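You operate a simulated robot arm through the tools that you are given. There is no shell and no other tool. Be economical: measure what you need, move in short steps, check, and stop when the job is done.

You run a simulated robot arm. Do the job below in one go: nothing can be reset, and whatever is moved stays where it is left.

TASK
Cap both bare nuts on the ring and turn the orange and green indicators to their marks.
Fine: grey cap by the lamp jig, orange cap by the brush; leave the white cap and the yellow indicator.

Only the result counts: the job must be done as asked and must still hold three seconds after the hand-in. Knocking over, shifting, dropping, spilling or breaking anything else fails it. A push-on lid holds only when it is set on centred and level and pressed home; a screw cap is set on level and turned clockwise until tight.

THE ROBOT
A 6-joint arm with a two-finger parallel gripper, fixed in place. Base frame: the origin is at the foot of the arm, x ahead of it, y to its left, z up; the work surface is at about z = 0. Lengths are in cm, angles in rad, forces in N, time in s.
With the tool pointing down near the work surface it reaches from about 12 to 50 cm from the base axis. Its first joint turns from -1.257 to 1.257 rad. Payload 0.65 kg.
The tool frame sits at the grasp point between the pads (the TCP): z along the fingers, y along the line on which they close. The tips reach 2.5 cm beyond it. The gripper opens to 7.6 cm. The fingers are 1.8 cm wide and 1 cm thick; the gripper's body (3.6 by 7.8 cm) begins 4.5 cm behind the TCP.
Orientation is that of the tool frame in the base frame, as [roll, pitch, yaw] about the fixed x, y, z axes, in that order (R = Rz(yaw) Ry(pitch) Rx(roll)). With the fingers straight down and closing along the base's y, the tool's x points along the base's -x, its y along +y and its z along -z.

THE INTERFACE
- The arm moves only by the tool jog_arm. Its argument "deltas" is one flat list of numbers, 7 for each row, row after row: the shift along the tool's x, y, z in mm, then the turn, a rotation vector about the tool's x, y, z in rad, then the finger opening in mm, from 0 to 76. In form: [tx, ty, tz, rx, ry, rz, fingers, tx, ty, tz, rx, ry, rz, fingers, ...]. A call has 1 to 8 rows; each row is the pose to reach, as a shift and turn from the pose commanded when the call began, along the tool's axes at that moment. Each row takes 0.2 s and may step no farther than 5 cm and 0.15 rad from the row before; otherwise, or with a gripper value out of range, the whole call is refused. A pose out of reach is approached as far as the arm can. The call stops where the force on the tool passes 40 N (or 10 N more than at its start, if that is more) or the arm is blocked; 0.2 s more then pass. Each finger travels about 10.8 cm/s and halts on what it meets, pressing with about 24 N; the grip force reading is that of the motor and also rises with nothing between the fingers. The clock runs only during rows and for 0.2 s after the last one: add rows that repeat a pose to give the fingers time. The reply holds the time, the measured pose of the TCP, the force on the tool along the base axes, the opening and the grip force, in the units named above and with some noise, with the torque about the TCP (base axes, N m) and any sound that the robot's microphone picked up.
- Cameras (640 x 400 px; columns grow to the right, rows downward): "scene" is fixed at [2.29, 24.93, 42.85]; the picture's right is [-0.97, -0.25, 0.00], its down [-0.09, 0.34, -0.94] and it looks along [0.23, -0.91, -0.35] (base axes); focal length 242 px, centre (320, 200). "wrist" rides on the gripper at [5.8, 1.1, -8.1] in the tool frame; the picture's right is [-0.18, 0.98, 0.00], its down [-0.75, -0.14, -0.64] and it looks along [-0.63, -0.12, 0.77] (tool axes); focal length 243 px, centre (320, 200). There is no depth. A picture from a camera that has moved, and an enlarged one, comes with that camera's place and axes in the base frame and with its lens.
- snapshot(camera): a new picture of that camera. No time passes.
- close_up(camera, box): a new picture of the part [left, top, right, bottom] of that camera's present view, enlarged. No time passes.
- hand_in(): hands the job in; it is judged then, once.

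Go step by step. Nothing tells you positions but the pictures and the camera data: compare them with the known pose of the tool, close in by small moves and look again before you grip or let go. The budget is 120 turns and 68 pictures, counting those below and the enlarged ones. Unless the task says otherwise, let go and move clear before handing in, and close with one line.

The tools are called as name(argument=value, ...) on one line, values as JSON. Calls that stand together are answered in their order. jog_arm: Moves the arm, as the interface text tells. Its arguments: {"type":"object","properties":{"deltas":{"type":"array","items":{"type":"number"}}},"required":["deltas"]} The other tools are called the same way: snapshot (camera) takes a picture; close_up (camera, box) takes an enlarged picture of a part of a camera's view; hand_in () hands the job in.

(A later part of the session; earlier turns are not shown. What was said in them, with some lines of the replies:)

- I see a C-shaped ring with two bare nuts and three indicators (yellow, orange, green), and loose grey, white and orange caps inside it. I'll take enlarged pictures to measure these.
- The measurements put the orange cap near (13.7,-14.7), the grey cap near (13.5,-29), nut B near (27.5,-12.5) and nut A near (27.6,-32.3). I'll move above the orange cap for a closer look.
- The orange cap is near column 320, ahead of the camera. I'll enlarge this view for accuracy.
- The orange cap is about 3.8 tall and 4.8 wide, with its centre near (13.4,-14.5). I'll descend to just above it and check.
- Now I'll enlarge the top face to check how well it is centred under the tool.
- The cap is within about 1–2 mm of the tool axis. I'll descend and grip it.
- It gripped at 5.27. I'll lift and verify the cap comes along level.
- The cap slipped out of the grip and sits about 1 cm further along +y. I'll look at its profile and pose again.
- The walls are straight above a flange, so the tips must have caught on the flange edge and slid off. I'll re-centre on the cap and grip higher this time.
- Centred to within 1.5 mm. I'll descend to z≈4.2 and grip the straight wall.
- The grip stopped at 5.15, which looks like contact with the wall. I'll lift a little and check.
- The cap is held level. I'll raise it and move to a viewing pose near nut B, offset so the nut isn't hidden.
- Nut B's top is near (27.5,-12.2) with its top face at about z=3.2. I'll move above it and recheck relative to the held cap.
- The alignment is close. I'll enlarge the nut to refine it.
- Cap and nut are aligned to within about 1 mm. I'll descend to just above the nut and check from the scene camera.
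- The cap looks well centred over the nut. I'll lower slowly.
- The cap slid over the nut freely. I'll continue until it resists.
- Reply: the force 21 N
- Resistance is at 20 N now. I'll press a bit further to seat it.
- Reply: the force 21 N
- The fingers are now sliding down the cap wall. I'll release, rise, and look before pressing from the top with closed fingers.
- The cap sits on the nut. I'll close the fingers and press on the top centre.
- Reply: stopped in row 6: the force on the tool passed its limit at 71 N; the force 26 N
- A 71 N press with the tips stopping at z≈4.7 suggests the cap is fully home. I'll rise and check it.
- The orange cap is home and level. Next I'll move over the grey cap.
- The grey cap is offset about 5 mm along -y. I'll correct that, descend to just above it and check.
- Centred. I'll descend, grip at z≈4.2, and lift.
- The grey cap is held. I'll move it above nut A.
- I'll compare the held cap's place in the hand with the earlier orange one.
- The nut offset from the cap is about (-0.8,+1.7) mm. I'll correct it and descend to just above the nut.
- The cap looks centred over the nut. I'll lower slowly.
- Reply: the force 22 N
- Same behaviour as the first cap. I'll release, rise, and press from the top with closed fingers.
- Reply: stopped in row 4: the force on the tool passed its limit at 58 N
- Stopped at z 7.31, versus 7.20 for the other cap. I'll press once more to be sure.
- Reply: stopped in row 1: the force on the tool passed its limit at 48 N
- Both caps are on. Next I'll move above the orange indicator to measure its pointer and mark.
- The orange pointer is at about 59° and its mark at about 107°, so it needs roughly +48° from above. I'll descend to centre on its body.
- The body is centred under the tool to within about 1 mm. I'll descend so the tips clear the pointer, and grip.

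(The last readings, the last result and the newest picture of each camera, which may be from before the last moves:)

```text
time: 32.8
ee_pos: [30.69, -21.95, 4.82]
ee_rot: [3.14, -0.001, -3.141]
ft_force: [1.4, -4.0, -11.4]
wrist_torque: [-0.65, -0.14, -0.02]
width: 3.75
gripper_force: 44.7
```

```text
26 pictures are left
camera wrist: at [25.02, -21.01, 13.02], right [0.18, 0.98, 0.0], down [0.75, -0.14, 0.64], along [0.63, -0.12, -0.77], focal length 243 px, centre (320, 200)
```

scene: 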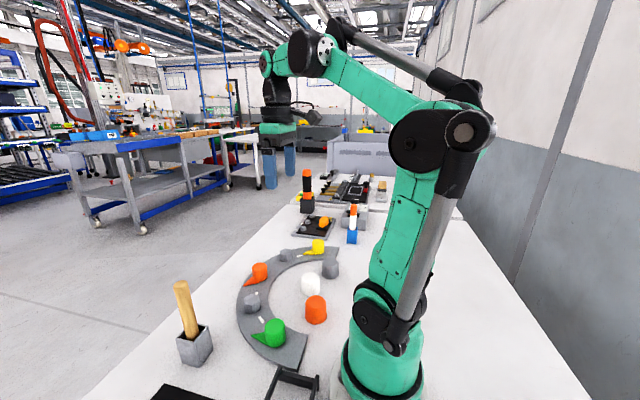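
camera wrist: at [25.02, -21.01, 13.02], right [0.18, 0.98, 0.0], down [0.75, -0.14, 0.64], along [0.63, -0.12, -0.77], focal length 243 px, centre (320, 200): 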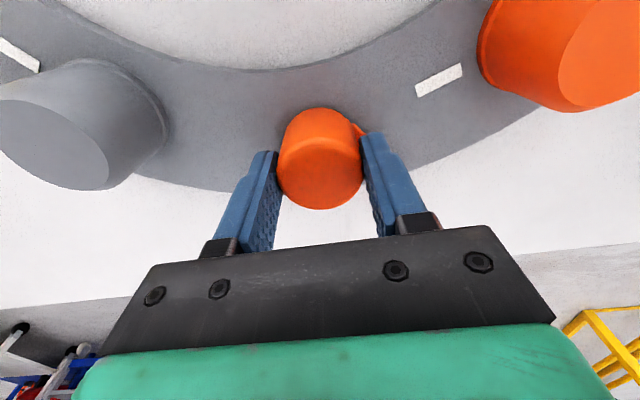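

It's gripped firmly. I'll turn halfway (+0.42 rad from above) and check.

jog_arm(deltas=[0, 0, 0, 0, 0, -0.14, 25, 0, 0, 0, 0, 0, -0.28, 25, 0, 0, 0, 0, 0, -0.42, 25])

snapshot(camera="wrist")

```text
time: 33.5
ee_pos: [30.71, -22.06, 4.83]
ee_rot: [-3.139, 0.001, -2.77]
ft_force: [2.0, -2.4, -5.5]
wrist_torque: [0.66, 0.43, 0.01]
width: 3.75
gripper_force: 45.2
stopped in row 3: the force on the tool passed its limit at 42 N (the readings are from after the stop); the commanded pose is now the measured one
```

```text
25 pictures are left
camera wrist: at [24.99, -23.2, 13.01], right [-0.19, 0.98, 0.0], down [0.75, 0.14, 0.64], along [0.63, 0.12, -0.77], focal length 243 px, centre (320, 200)
```

wrist: 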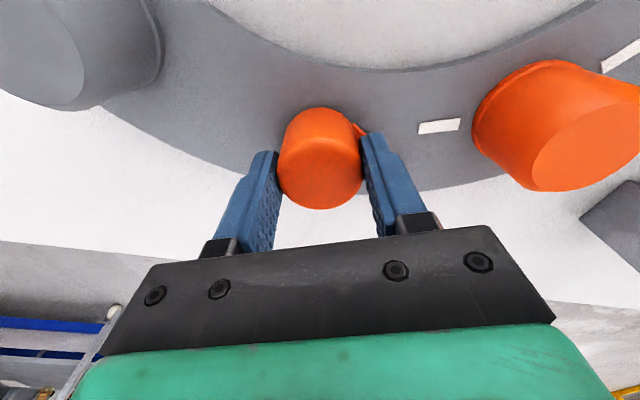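

It's turning with the hand (0.37 rad so far), but some side force built up. I'll release briefly, regrip to relieve it, and continue in smaller steps.

jog_arm(deltas=[0, 0, 0, 0, 0, 0, 48, 0, 0, 0, 0, 0, 0, 48])

close_up(camera="wrist", box=[220, 80, 476, 240])

```text
time: 34.1
ee_pos: [30.71, -22.04, 4.91]
ee_rot: [-3.141, 0.002, -2.771]
ft_force: [0.4, 1.0, -0.3]
wrist_torque: [-0.02, -0.01, -0.03]
width: 4.79
gripper_force: 0.1
```

```text
2.50 times, centred on (348, 160) of wrist
camera zoom: at [24.99, -23.19, 13.02], right [-0.19, 0.98, 0.0], down [0.75, 0.14, 0.64], along [0.63, 0.12, -0.77], focal length 606 px, centre (250, 300)
```

zoom: 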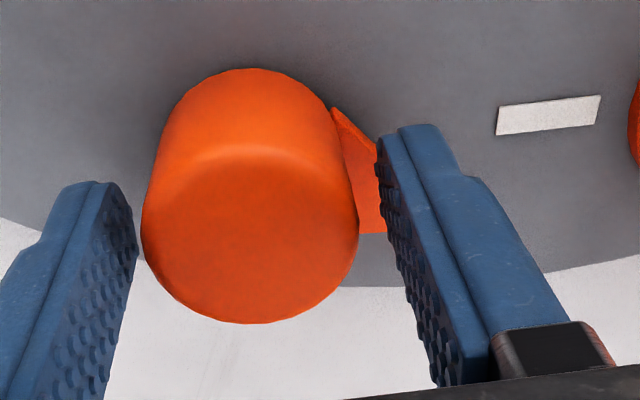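

Roughly centred. I'll regrip and continue turning in small steps.

jog_arm(deltas=[0, 0, 0, 0, 0, 0, 36, 0, 0, 0, 0, 0, 0, 34, 0, 0, 0, 0, 0, -0.08, 34, 0, 0, 0, 0, 0, -0.16, 34, 0, 0, 0, 0, 0, -0.24, 34])

```text
time: 35.3
ee_pos: [30.76, -21.96, 4.95]
ee_rot: [-3.138, -0.001, -2.528]
ft_force: [0.8, -3.0, 4.5]
wrist_torque: [0.84, -0.38, -0.01]
width: 3.72
gripper_force: 44.7
```

Turned 0.61 rad so far. About 0.2 more, then I'll release and look.

jog_arm(deltas=[0, 0, 0, 0, 0, -0.07, 34, 0, 0, 0, 0, 0, -0.14, 34, 0, 0, 0, 0, 0, -0.2, 34, 0, 0, 0, 0, 0, -0.2, 52, 0, 0, 0, 0, 0, -0.2, 62, 0, 0, -30, 0, 0, -0.2, 62, 0, 0, -70, 0, 0, -0.2, 62, 0, 0, -110, 0, 0, -0.2, 70])

snapshot(camera="wrist")

```text
time: 37.1
ee_pos: [30.66, -22.06, 15.95]
ee_rot: [-3.14, -0.001, -2.331]
ft_force: [-0.7, -0.3, 0.3]
wrist_torque: [-0.02, -0.02, 0.0]
width: 6.99
gripper_force: 0.0
```

```text
23 pictures are left
camera wrist: at [25.96, -25.59, 24.03], right [-0.59, 0.81, 0.0], down [0.62, 0.45, 0.64], along [0.52, 0.38, -0.77], focal length 243 px, centre (320, 200)
```

wrist: 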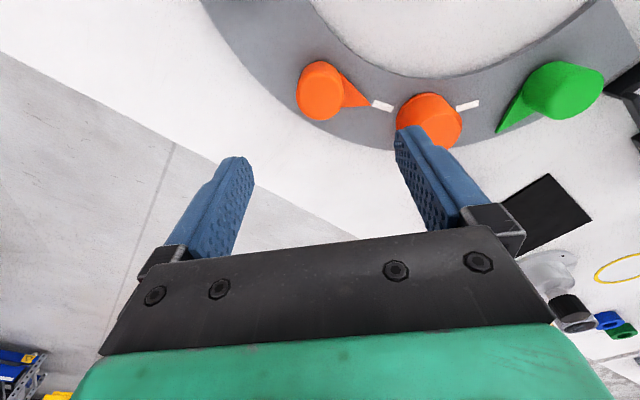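

close_up(camera="wrist", box=[288, 50, 400, 130])

```text
5.00 times, centred on (344, 90) of wrist
camera zoom: at [25.96, -25.59, 24.03], right [-0.59, 0.81, 0.0], down [0.62, 0.45, 0.64], along [0.52, 0.38, -0.77], focal length 1213 px, centre (200, 750)
```

zoom: 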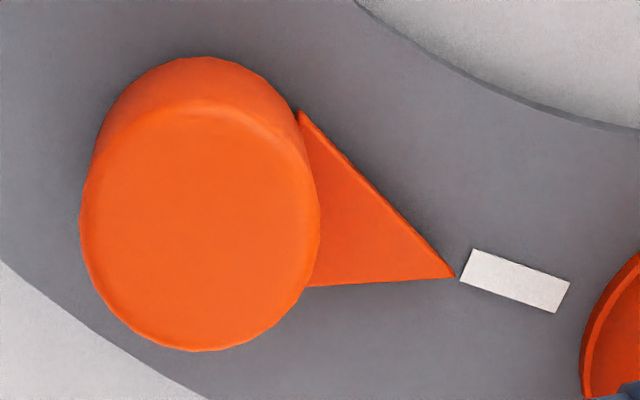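

The pointer is within about 2° of its mark. I'll make one small correction of +0.035 rad.

jog_arm(deltas=[0, 0, 45, 0, 0, 0, 66, 0, 0, 85, 0, 0, 0, 62, 0, 0, 110, 0, 0, 0, 60, 0, 0, 110, 0, 0, 0, 34, 0, 0, 110, 0, 0, 0, 34, 0, 0, 110, 0, 0, -0.035, 34, 0, 0, 110, 0, 0, -0.035, 34, 0, 0, 110, 0, 0, -0.035, 60])

jog_arm(deltas=[0, 0, 0, 0, 0, 0, 62, 0, 0, -35, 0, 0, 0, 62, 0, 0, -75, 0, 0, 0, 66, 0, 0, -110, 0, 0, 0, 76])

close_up(camera="wrist", box=[288, 50, 400, 130])

```text
time: 38.9
ee_pos: [30.86, -22.15, 4.9]
ee_rot: [-3.136, 0.0, -2.295]
ft_force: [0.5, -0.5, -0.5]
wrist_torque: [0.03, -0.02, 0.0]
width: 6.03
gripper_force: 0.0
```

```text
time: 39.9
ee_pos: [30.59, -21.82, 15.88]
ee_rot: [-3.141, 0.001, -2.294]
ft_force: [-0.1, -0.4, 0.1]
wrist_torque: [0.01, 0.01, -0.01]
width: 7.59
gripper_force: 0.0
```

```text
5.00 times, centred on (344, 90) of wrist
camera zoom: at [26.07, -25.61, 24.13], right [-0.61, 0.79, 0.0], down [0.6, 0.47, 0.64], along [0.51, 0.39, -0.77], focal length 1213 px, centre (200, 750)
```

zoom: 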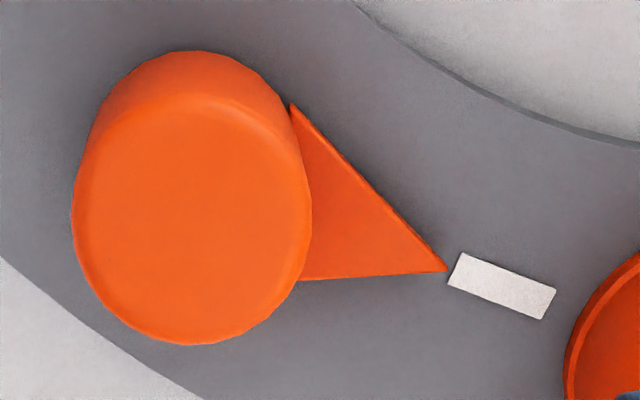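

The orange indicator is on its mark. Next I'll move above the green one, keeping the present yaw.

jog_arm(deltas=[-11, 48, 0, 0, 0, 0, 76, -22, 96, 0, 0, 0, 0, 76, -33, 144, 0, 0, 0, 0, 76, -43, 191, 0, 0, 0, 0, 76, -43, 191, 0, 0, 0, 0, 76])

snapshot(camera="wrist")

```text
time: 41.1
ee_pos: [19.18, -6.14, 15.83]
ee_rot: [-3.14, 0.0, -2.296]
ft_force: [-0.3, -1.2, 0.3]
wrist_torque: [0.03, -0.01, 0.02]
width: 7.61
gripper_force: 0.0
```

```text
20 pictures are left
camera wrist: at [14.57, -9.88, 24.0], right [-0.61, 0.79, 0.0], down [0.6, 0.47, 0.64], along [0.51, 0.39, -0.77], focal length 243 px, centre (320, 200)
```

wrist: 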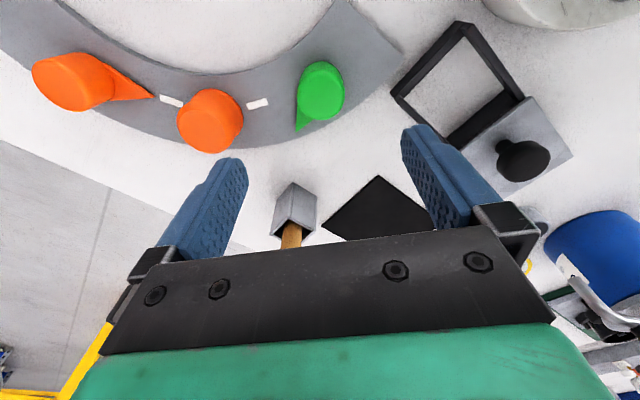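

I'll enlarge the green indicator and its mark.

close_up(camera="wrist", box=[232, 45, 360, 135])

```text
4.44 times, centred on (296, 90) of wrist
camera zoom: at [14.57, -9.88, 24.0], right [-0.61, 0.79, 0.0], down [0.6, 0.47, 0.64], along [0.51, 0.39, -0.77], focal length 1078 px, centre (427, 689)
```

zoom: 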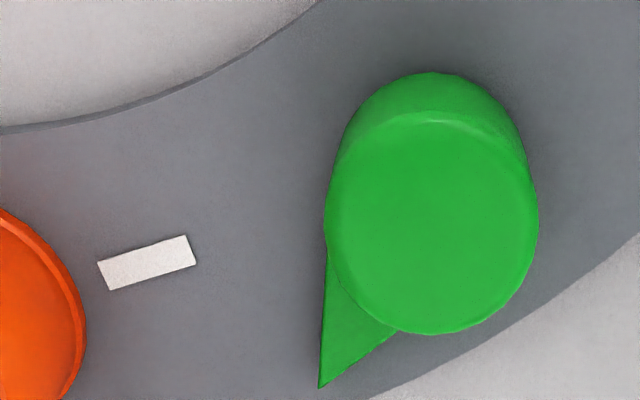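

Green's pointer is at about 7° and its mark at about -36.5°, so it needs a turn of about -0.76 rad. I'll descend and grip.

jog_arm(deltas=[0, -1.6, 40, 0, 0, 0, 64, 0, -1.6, 75, 0, 0, 0, 60, 0, -1.6, 95, 0, 0, 0, 60, 0, -1.6, 109, 0, 0, 0, 60, 0, -1.6, 109, 0, 0, 0, 60])

close_up(camera="wrist", box=[200, 80, 456, 240])

```text
time: 42.3
ee_pos: [19.31, -6.22, 4.98]
ee_rot: [-3.141, 0.0, -2.294]
ft_force: [0.7, 0.1, 1.1]
wrist_torque: [-0.03, -0.02, -0.01]
width: 5.97
gripper_force: 0.1
```

```text
2.50 times, centred on (328, 160) of wrist
camera zoom: at [14.73, -9.96, 13.07], right [-0.61, 0.79, 0.0], down [0.6, 0.47, 0.64], along [0.51, 0.39, -0.77], focal length 606 px, centre (300, 300)
```

zoom: 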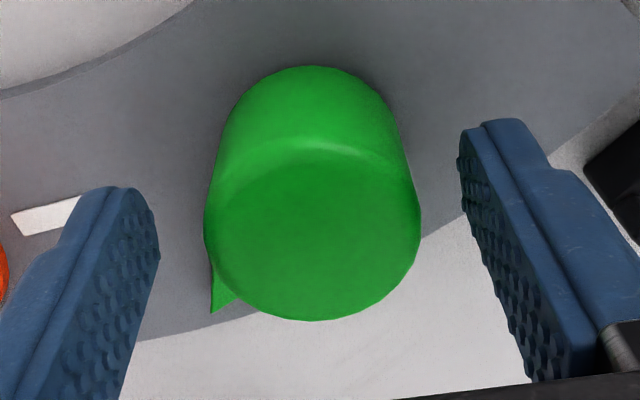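

The body sits about 2 mm to tool +y. I'll shift, grip, and turn partway.

jog_arm(deltas=[0, 2, 0, 0, 0, 0, 60, 0, 2, 0, 0, 0, 0, 45, 0, 2, 0, 0, 0, 0, 34, 0, 2, 0, 0, 0, 0, 34, 0, 2, 0, 0, 0, 0.08, 34, 0, 2, 0, 0, 0, 0.16, 34, 0, 2, 0, 0, 0, 0.24, 34])

```text
time: 43.9
ee_pos: [19.28, -6.03, 4.91]
ee_rot: [-3.14, -0.001, -2.535]
ft_force: [-11.9, 8.7, -9.9]
wrist_torque: [0.23, -0.13, -0.02]
width: 3.66
gripper_force: 44.8
```

It's turning (0.24 rad). I'll ease 1 mm along tool +y to relieve the side force and continue.

jog_arm(deltas=[0, 1, 0, 0, 0, 0, 34, 0, 1, 0, 0, 0, 0.08, 34, 0, 1, 0, 0, 0, 0.16, 34, 0, 1, 0, 0, 0, 0.24, 34, 0, 1, 0, 0, 0, 0.32, 34])

```text
time: 45.1
ee_pos: [19.23, -6.13, 4.95]
ee_rot: [-3.138, 0.003, -2.857]
ft_force: [7.1, -11.8, -30.2]
wrist_torque: [0.3, 0.26, 0.01]
width: 3.59
gripper_force: 44.8
```

Turned 0.56 rad so far, but the load has grown. I'll release to relieve it and look at the progress.

jog_arm(deltas=[0, 0, 0, 0, 0, 0, 60, 0, 0, 0, 0, 0, 0, 60])

close_up(camera="wrist", box=[200, 80, 456, 240])

```text
time: 45.7
ee_pos: [19.11, -5.93, 4.92]
ee_rot: [-3.139, 0.002, -2.854]
ft_force: [-0.3, 0.1, -0.4]
wrist_torque: [0.0, -0.03, -0.01]
width: 5.95
gripper_force: 0.1
```

```text
2.50 times, centred on (328, 160) of wrist
camera zoom: at [13.37, -6.69, 13.08], right [-0.1, 0.99, 0.0], down [0.76, 0.08, 0.64], along [0.64, 0.06, -0.76], focal length 606 px, centre (300, 300)
```

zoom: 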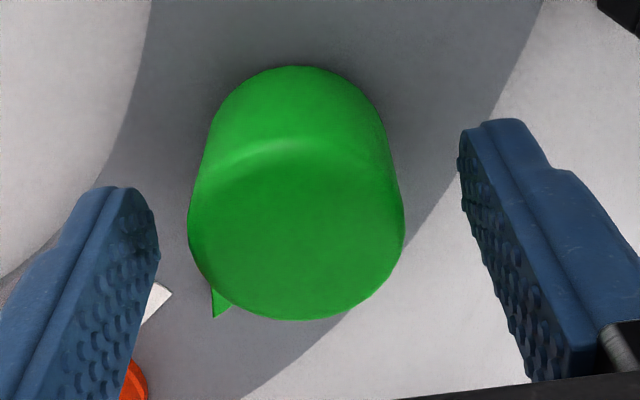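

Nearly centred now. I'll regrip and turn the remaining 0.2 rad, then release and rise.

jog_arm(deltas=[0, -0.8, 0, 0, 0, 0, 50, 0, -0.8, 0, 0, 0, 0, 34, 0, -0.8, 0, 0, 0, 0, 34, 0, -0.8, 0, 0, 0, 0.07, 34, 0, -0.8, 0, 0, 0, 0.14, 34, 0, -0.8, 0, 0, 0, 0.2, 34, 0, -0.8, 0, 0, 0, 0.2, 34])

jog_arm(deltas=[0, 0, 0, 0, 0, 0, 50, 0, 0, 0, 0, 0, 0, 62, 0, 0, -35, 0, 0, 0, 62, 0, 0, -75, 0, 0, 0, 66, 0, 0, -110, 0, 0, 0, 76, 0, 0, -110, 0, 0, 0, 76])

snapshot(camera="wrist")

```text
time: 47.3
ee_pos: [19.24, -6.18, 4.92]
ee_rot: [-3.14, 0.002, -3.055]
ft_force: [-0.9, 8.6, -32.8]
wrist_torque: [0.24, -0.31, -0.01]
width: 3.6
gripper_force: 45.4
```

```text
time: 48.7
ee_pos: [19.27, -5.92, 15.91]
ee_rot: [-3.14, 0.002, -3.055]
ft_force: [0.2, -0.5, -0.1]
wrist_torque: [-0.04, 0.0, -0.01]
width: 7.59
gripper_force: 0.1
```

```text
16 pictures are left
camera wrist: at [13.44, -5.52, 24.1], right [0.1, 1.0, 0.0], down [0.76, -0.07, 0.64], along [0.64, -0.06, -0.76], focal length 243 px, centre (320, 200)
```

wrist: 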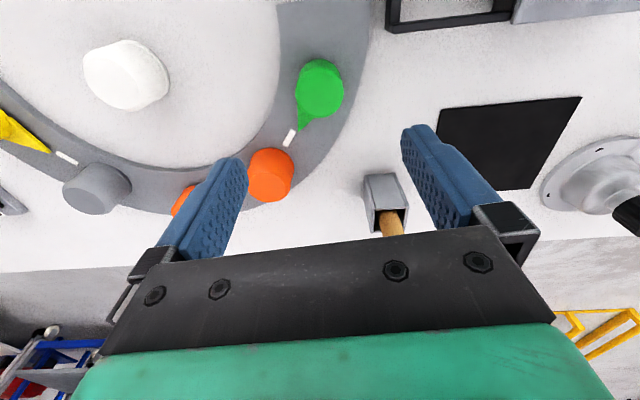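

close_up(camera="wrist", box=[260, 50, 372, 160])

close_up(camera="scene", box=[228, 235, 348, 370])

```text
3.64 times, centred on (316, 105) of wrist
camera zoom: at [13.44, -5.52, 24.1], right [0.1, 1.0, 0.0], down [0.76, -0.07, 0.64], along [0.64, -0.06, -0.76], focal length 882 px, centre (334, 546)
```

zoom: 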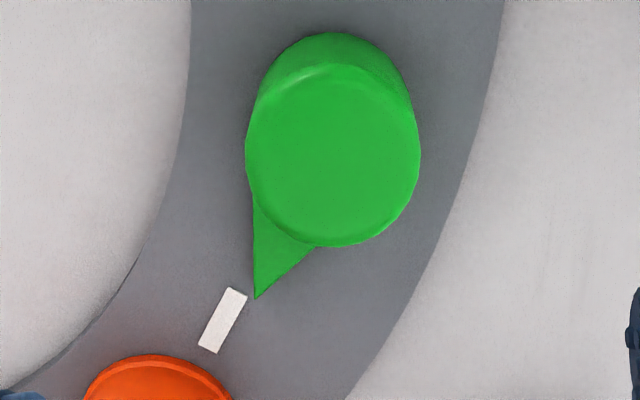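

```text
2.96 times, centred on (288, 302) of scene
camera zoom: at [2.29, 24.93, 42.85], right [-0.97, -0.25, 0.0], down [-0.09, 0.34, -0.94], along [0.23, -0.91, -0.35], focal length 717 px, centre (415, -104)
```

zoom: 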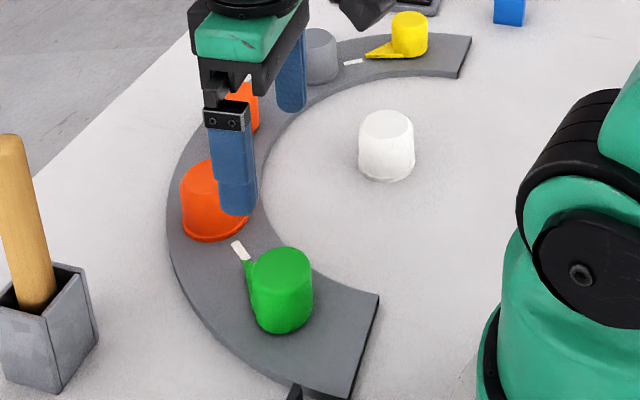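

Green is still about 5° short of its mark. I'll regrip and turn 0.095 rad more.

jog_arm(deltas=[0, 0, 45, 0, 0, 0, 66, 0, 0, 85, 0, 0, 0, 62, 0, 0, 110, 0, 0, 0, 60, 0, 0, 110, 0, 0, 0, 45, 0, 0, 110, 0, 0, 0, 34, 0, 0, 110, 0, 0, 0.05, 34, 0, 0, 110, 0, 0, 0.095, 34, 0, 0, 110, 0, 0, 0.095, 34])

jog_arm(deltas=[0, 0, 0, 0, 0, 0, 50, 0, 0, 0, 0, 0, 0, 62, 0, 0, -35, 0, 0, 0, 62, 0, 0, -75, 0, 0, 0, 66, 0, 0, -110, 0, 0, 0, 76, 0, 0, -110, 0, 0, 0, 76])

close_up(camera="wrist", box=[260, 50, 372, 160])

```text
time: 50.5
ee_pos: [19.16, -6.06, 4.9]
ee_rot: [3.141, 0.001, 3.133]
ft_force: [-8.0, 5.8, -33.1]
wrist_torque: [0.13, -0.03, 0.03]
width: 3.6
gripper_force: 45.0
```

```text
time: 51.9
ee_pos: [19.36, -6.06, 16.07]
ee_rot: [-3.141, 0.001, 3.132]
ft_force: [0.6, -0.1, 0.3]
wrist_torque: [0.01, -0.04, -0.03]
width: 7.61
gripper_force: 0.1
```

```text
3.64 times, centred on (316, 105) of wrist
camera zoom: at [13.51, -5.11, 24.11], right [0.19, 0.98, 0.0], down [0.75, -0.15, 0.64], along [0.63, -0.12, -0.76], focal length 882 px, centre (334, 546)
```

zoom: 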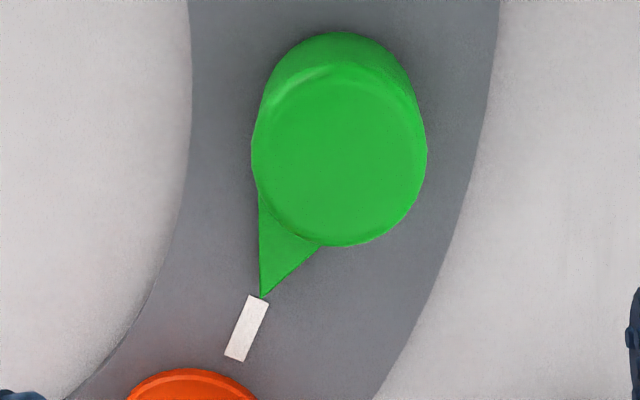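

The green pointer now lies on its mark. I'll move clear and take a last look at everything.

jog_arm(deltas=[0, 0, -45, 0, 0, 0, 76, 0, 0, -90, 0, 0, 0, 76, 0, -40, -120, 0, 0, 0, 76, 0, -80, -130, 0, 0, 0, 76])

snapshot(camera="wrist")

close_up(camera="scene", box=[228, 225, 348, 370])

```text
time: 52.9
ee_pos: [19.12, -14.05, 28.88]
ee_rot: [3.141, 0.002, 3.134]
ft_force: [0.5, -1.2, 0.4]
wrist_torque: [-0.05, 0.02, 0.01]
width: 7.59
gripper_force: 0.0
```

```text
12 pictures are left
camera wrist: at [13.41, -13.05, 37.11], right [0.19, 0.98, 0.0], down [0.75, -0.15, 0.64], along [0.63, -0.12, -0.76], focal length 243 px, centre (320, 200)
```

wrist: 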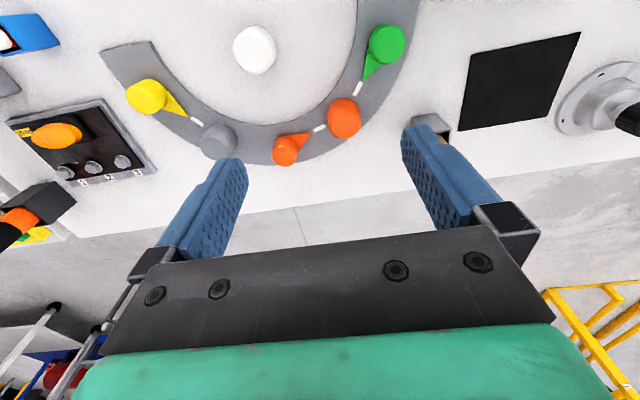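

```text
2.76 times, centred on (288, 298) of scene
camera zoom: at [2.28, 24.93, 42.85], right [-0.97, -0.25, 0.0], down [-0.09, 0.34, -0.94], along [0.23, -0.91, -0.35], focal length 668 px, centre (408, -69)
```

zoom: 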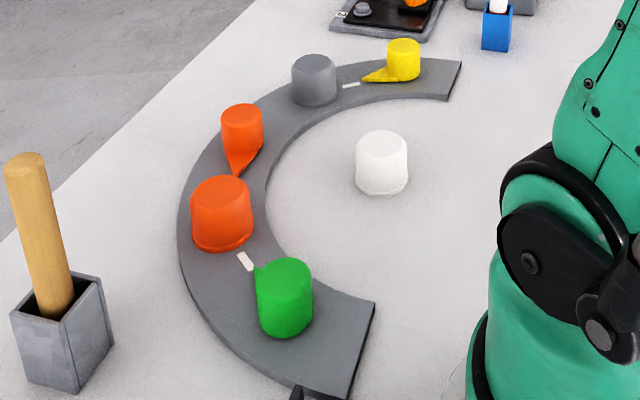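

Both nuts are capped, the orange and green pointers are on their marks, and the white cap and yellow indicator are where they were. Handing in.

hand_in()

```text
The job is handed in.
```

The grey cap is on the nut by the lamp jig, the orange cap is on the nut by the brush, the orange and green indicators point at their marks, and the job is handed in.
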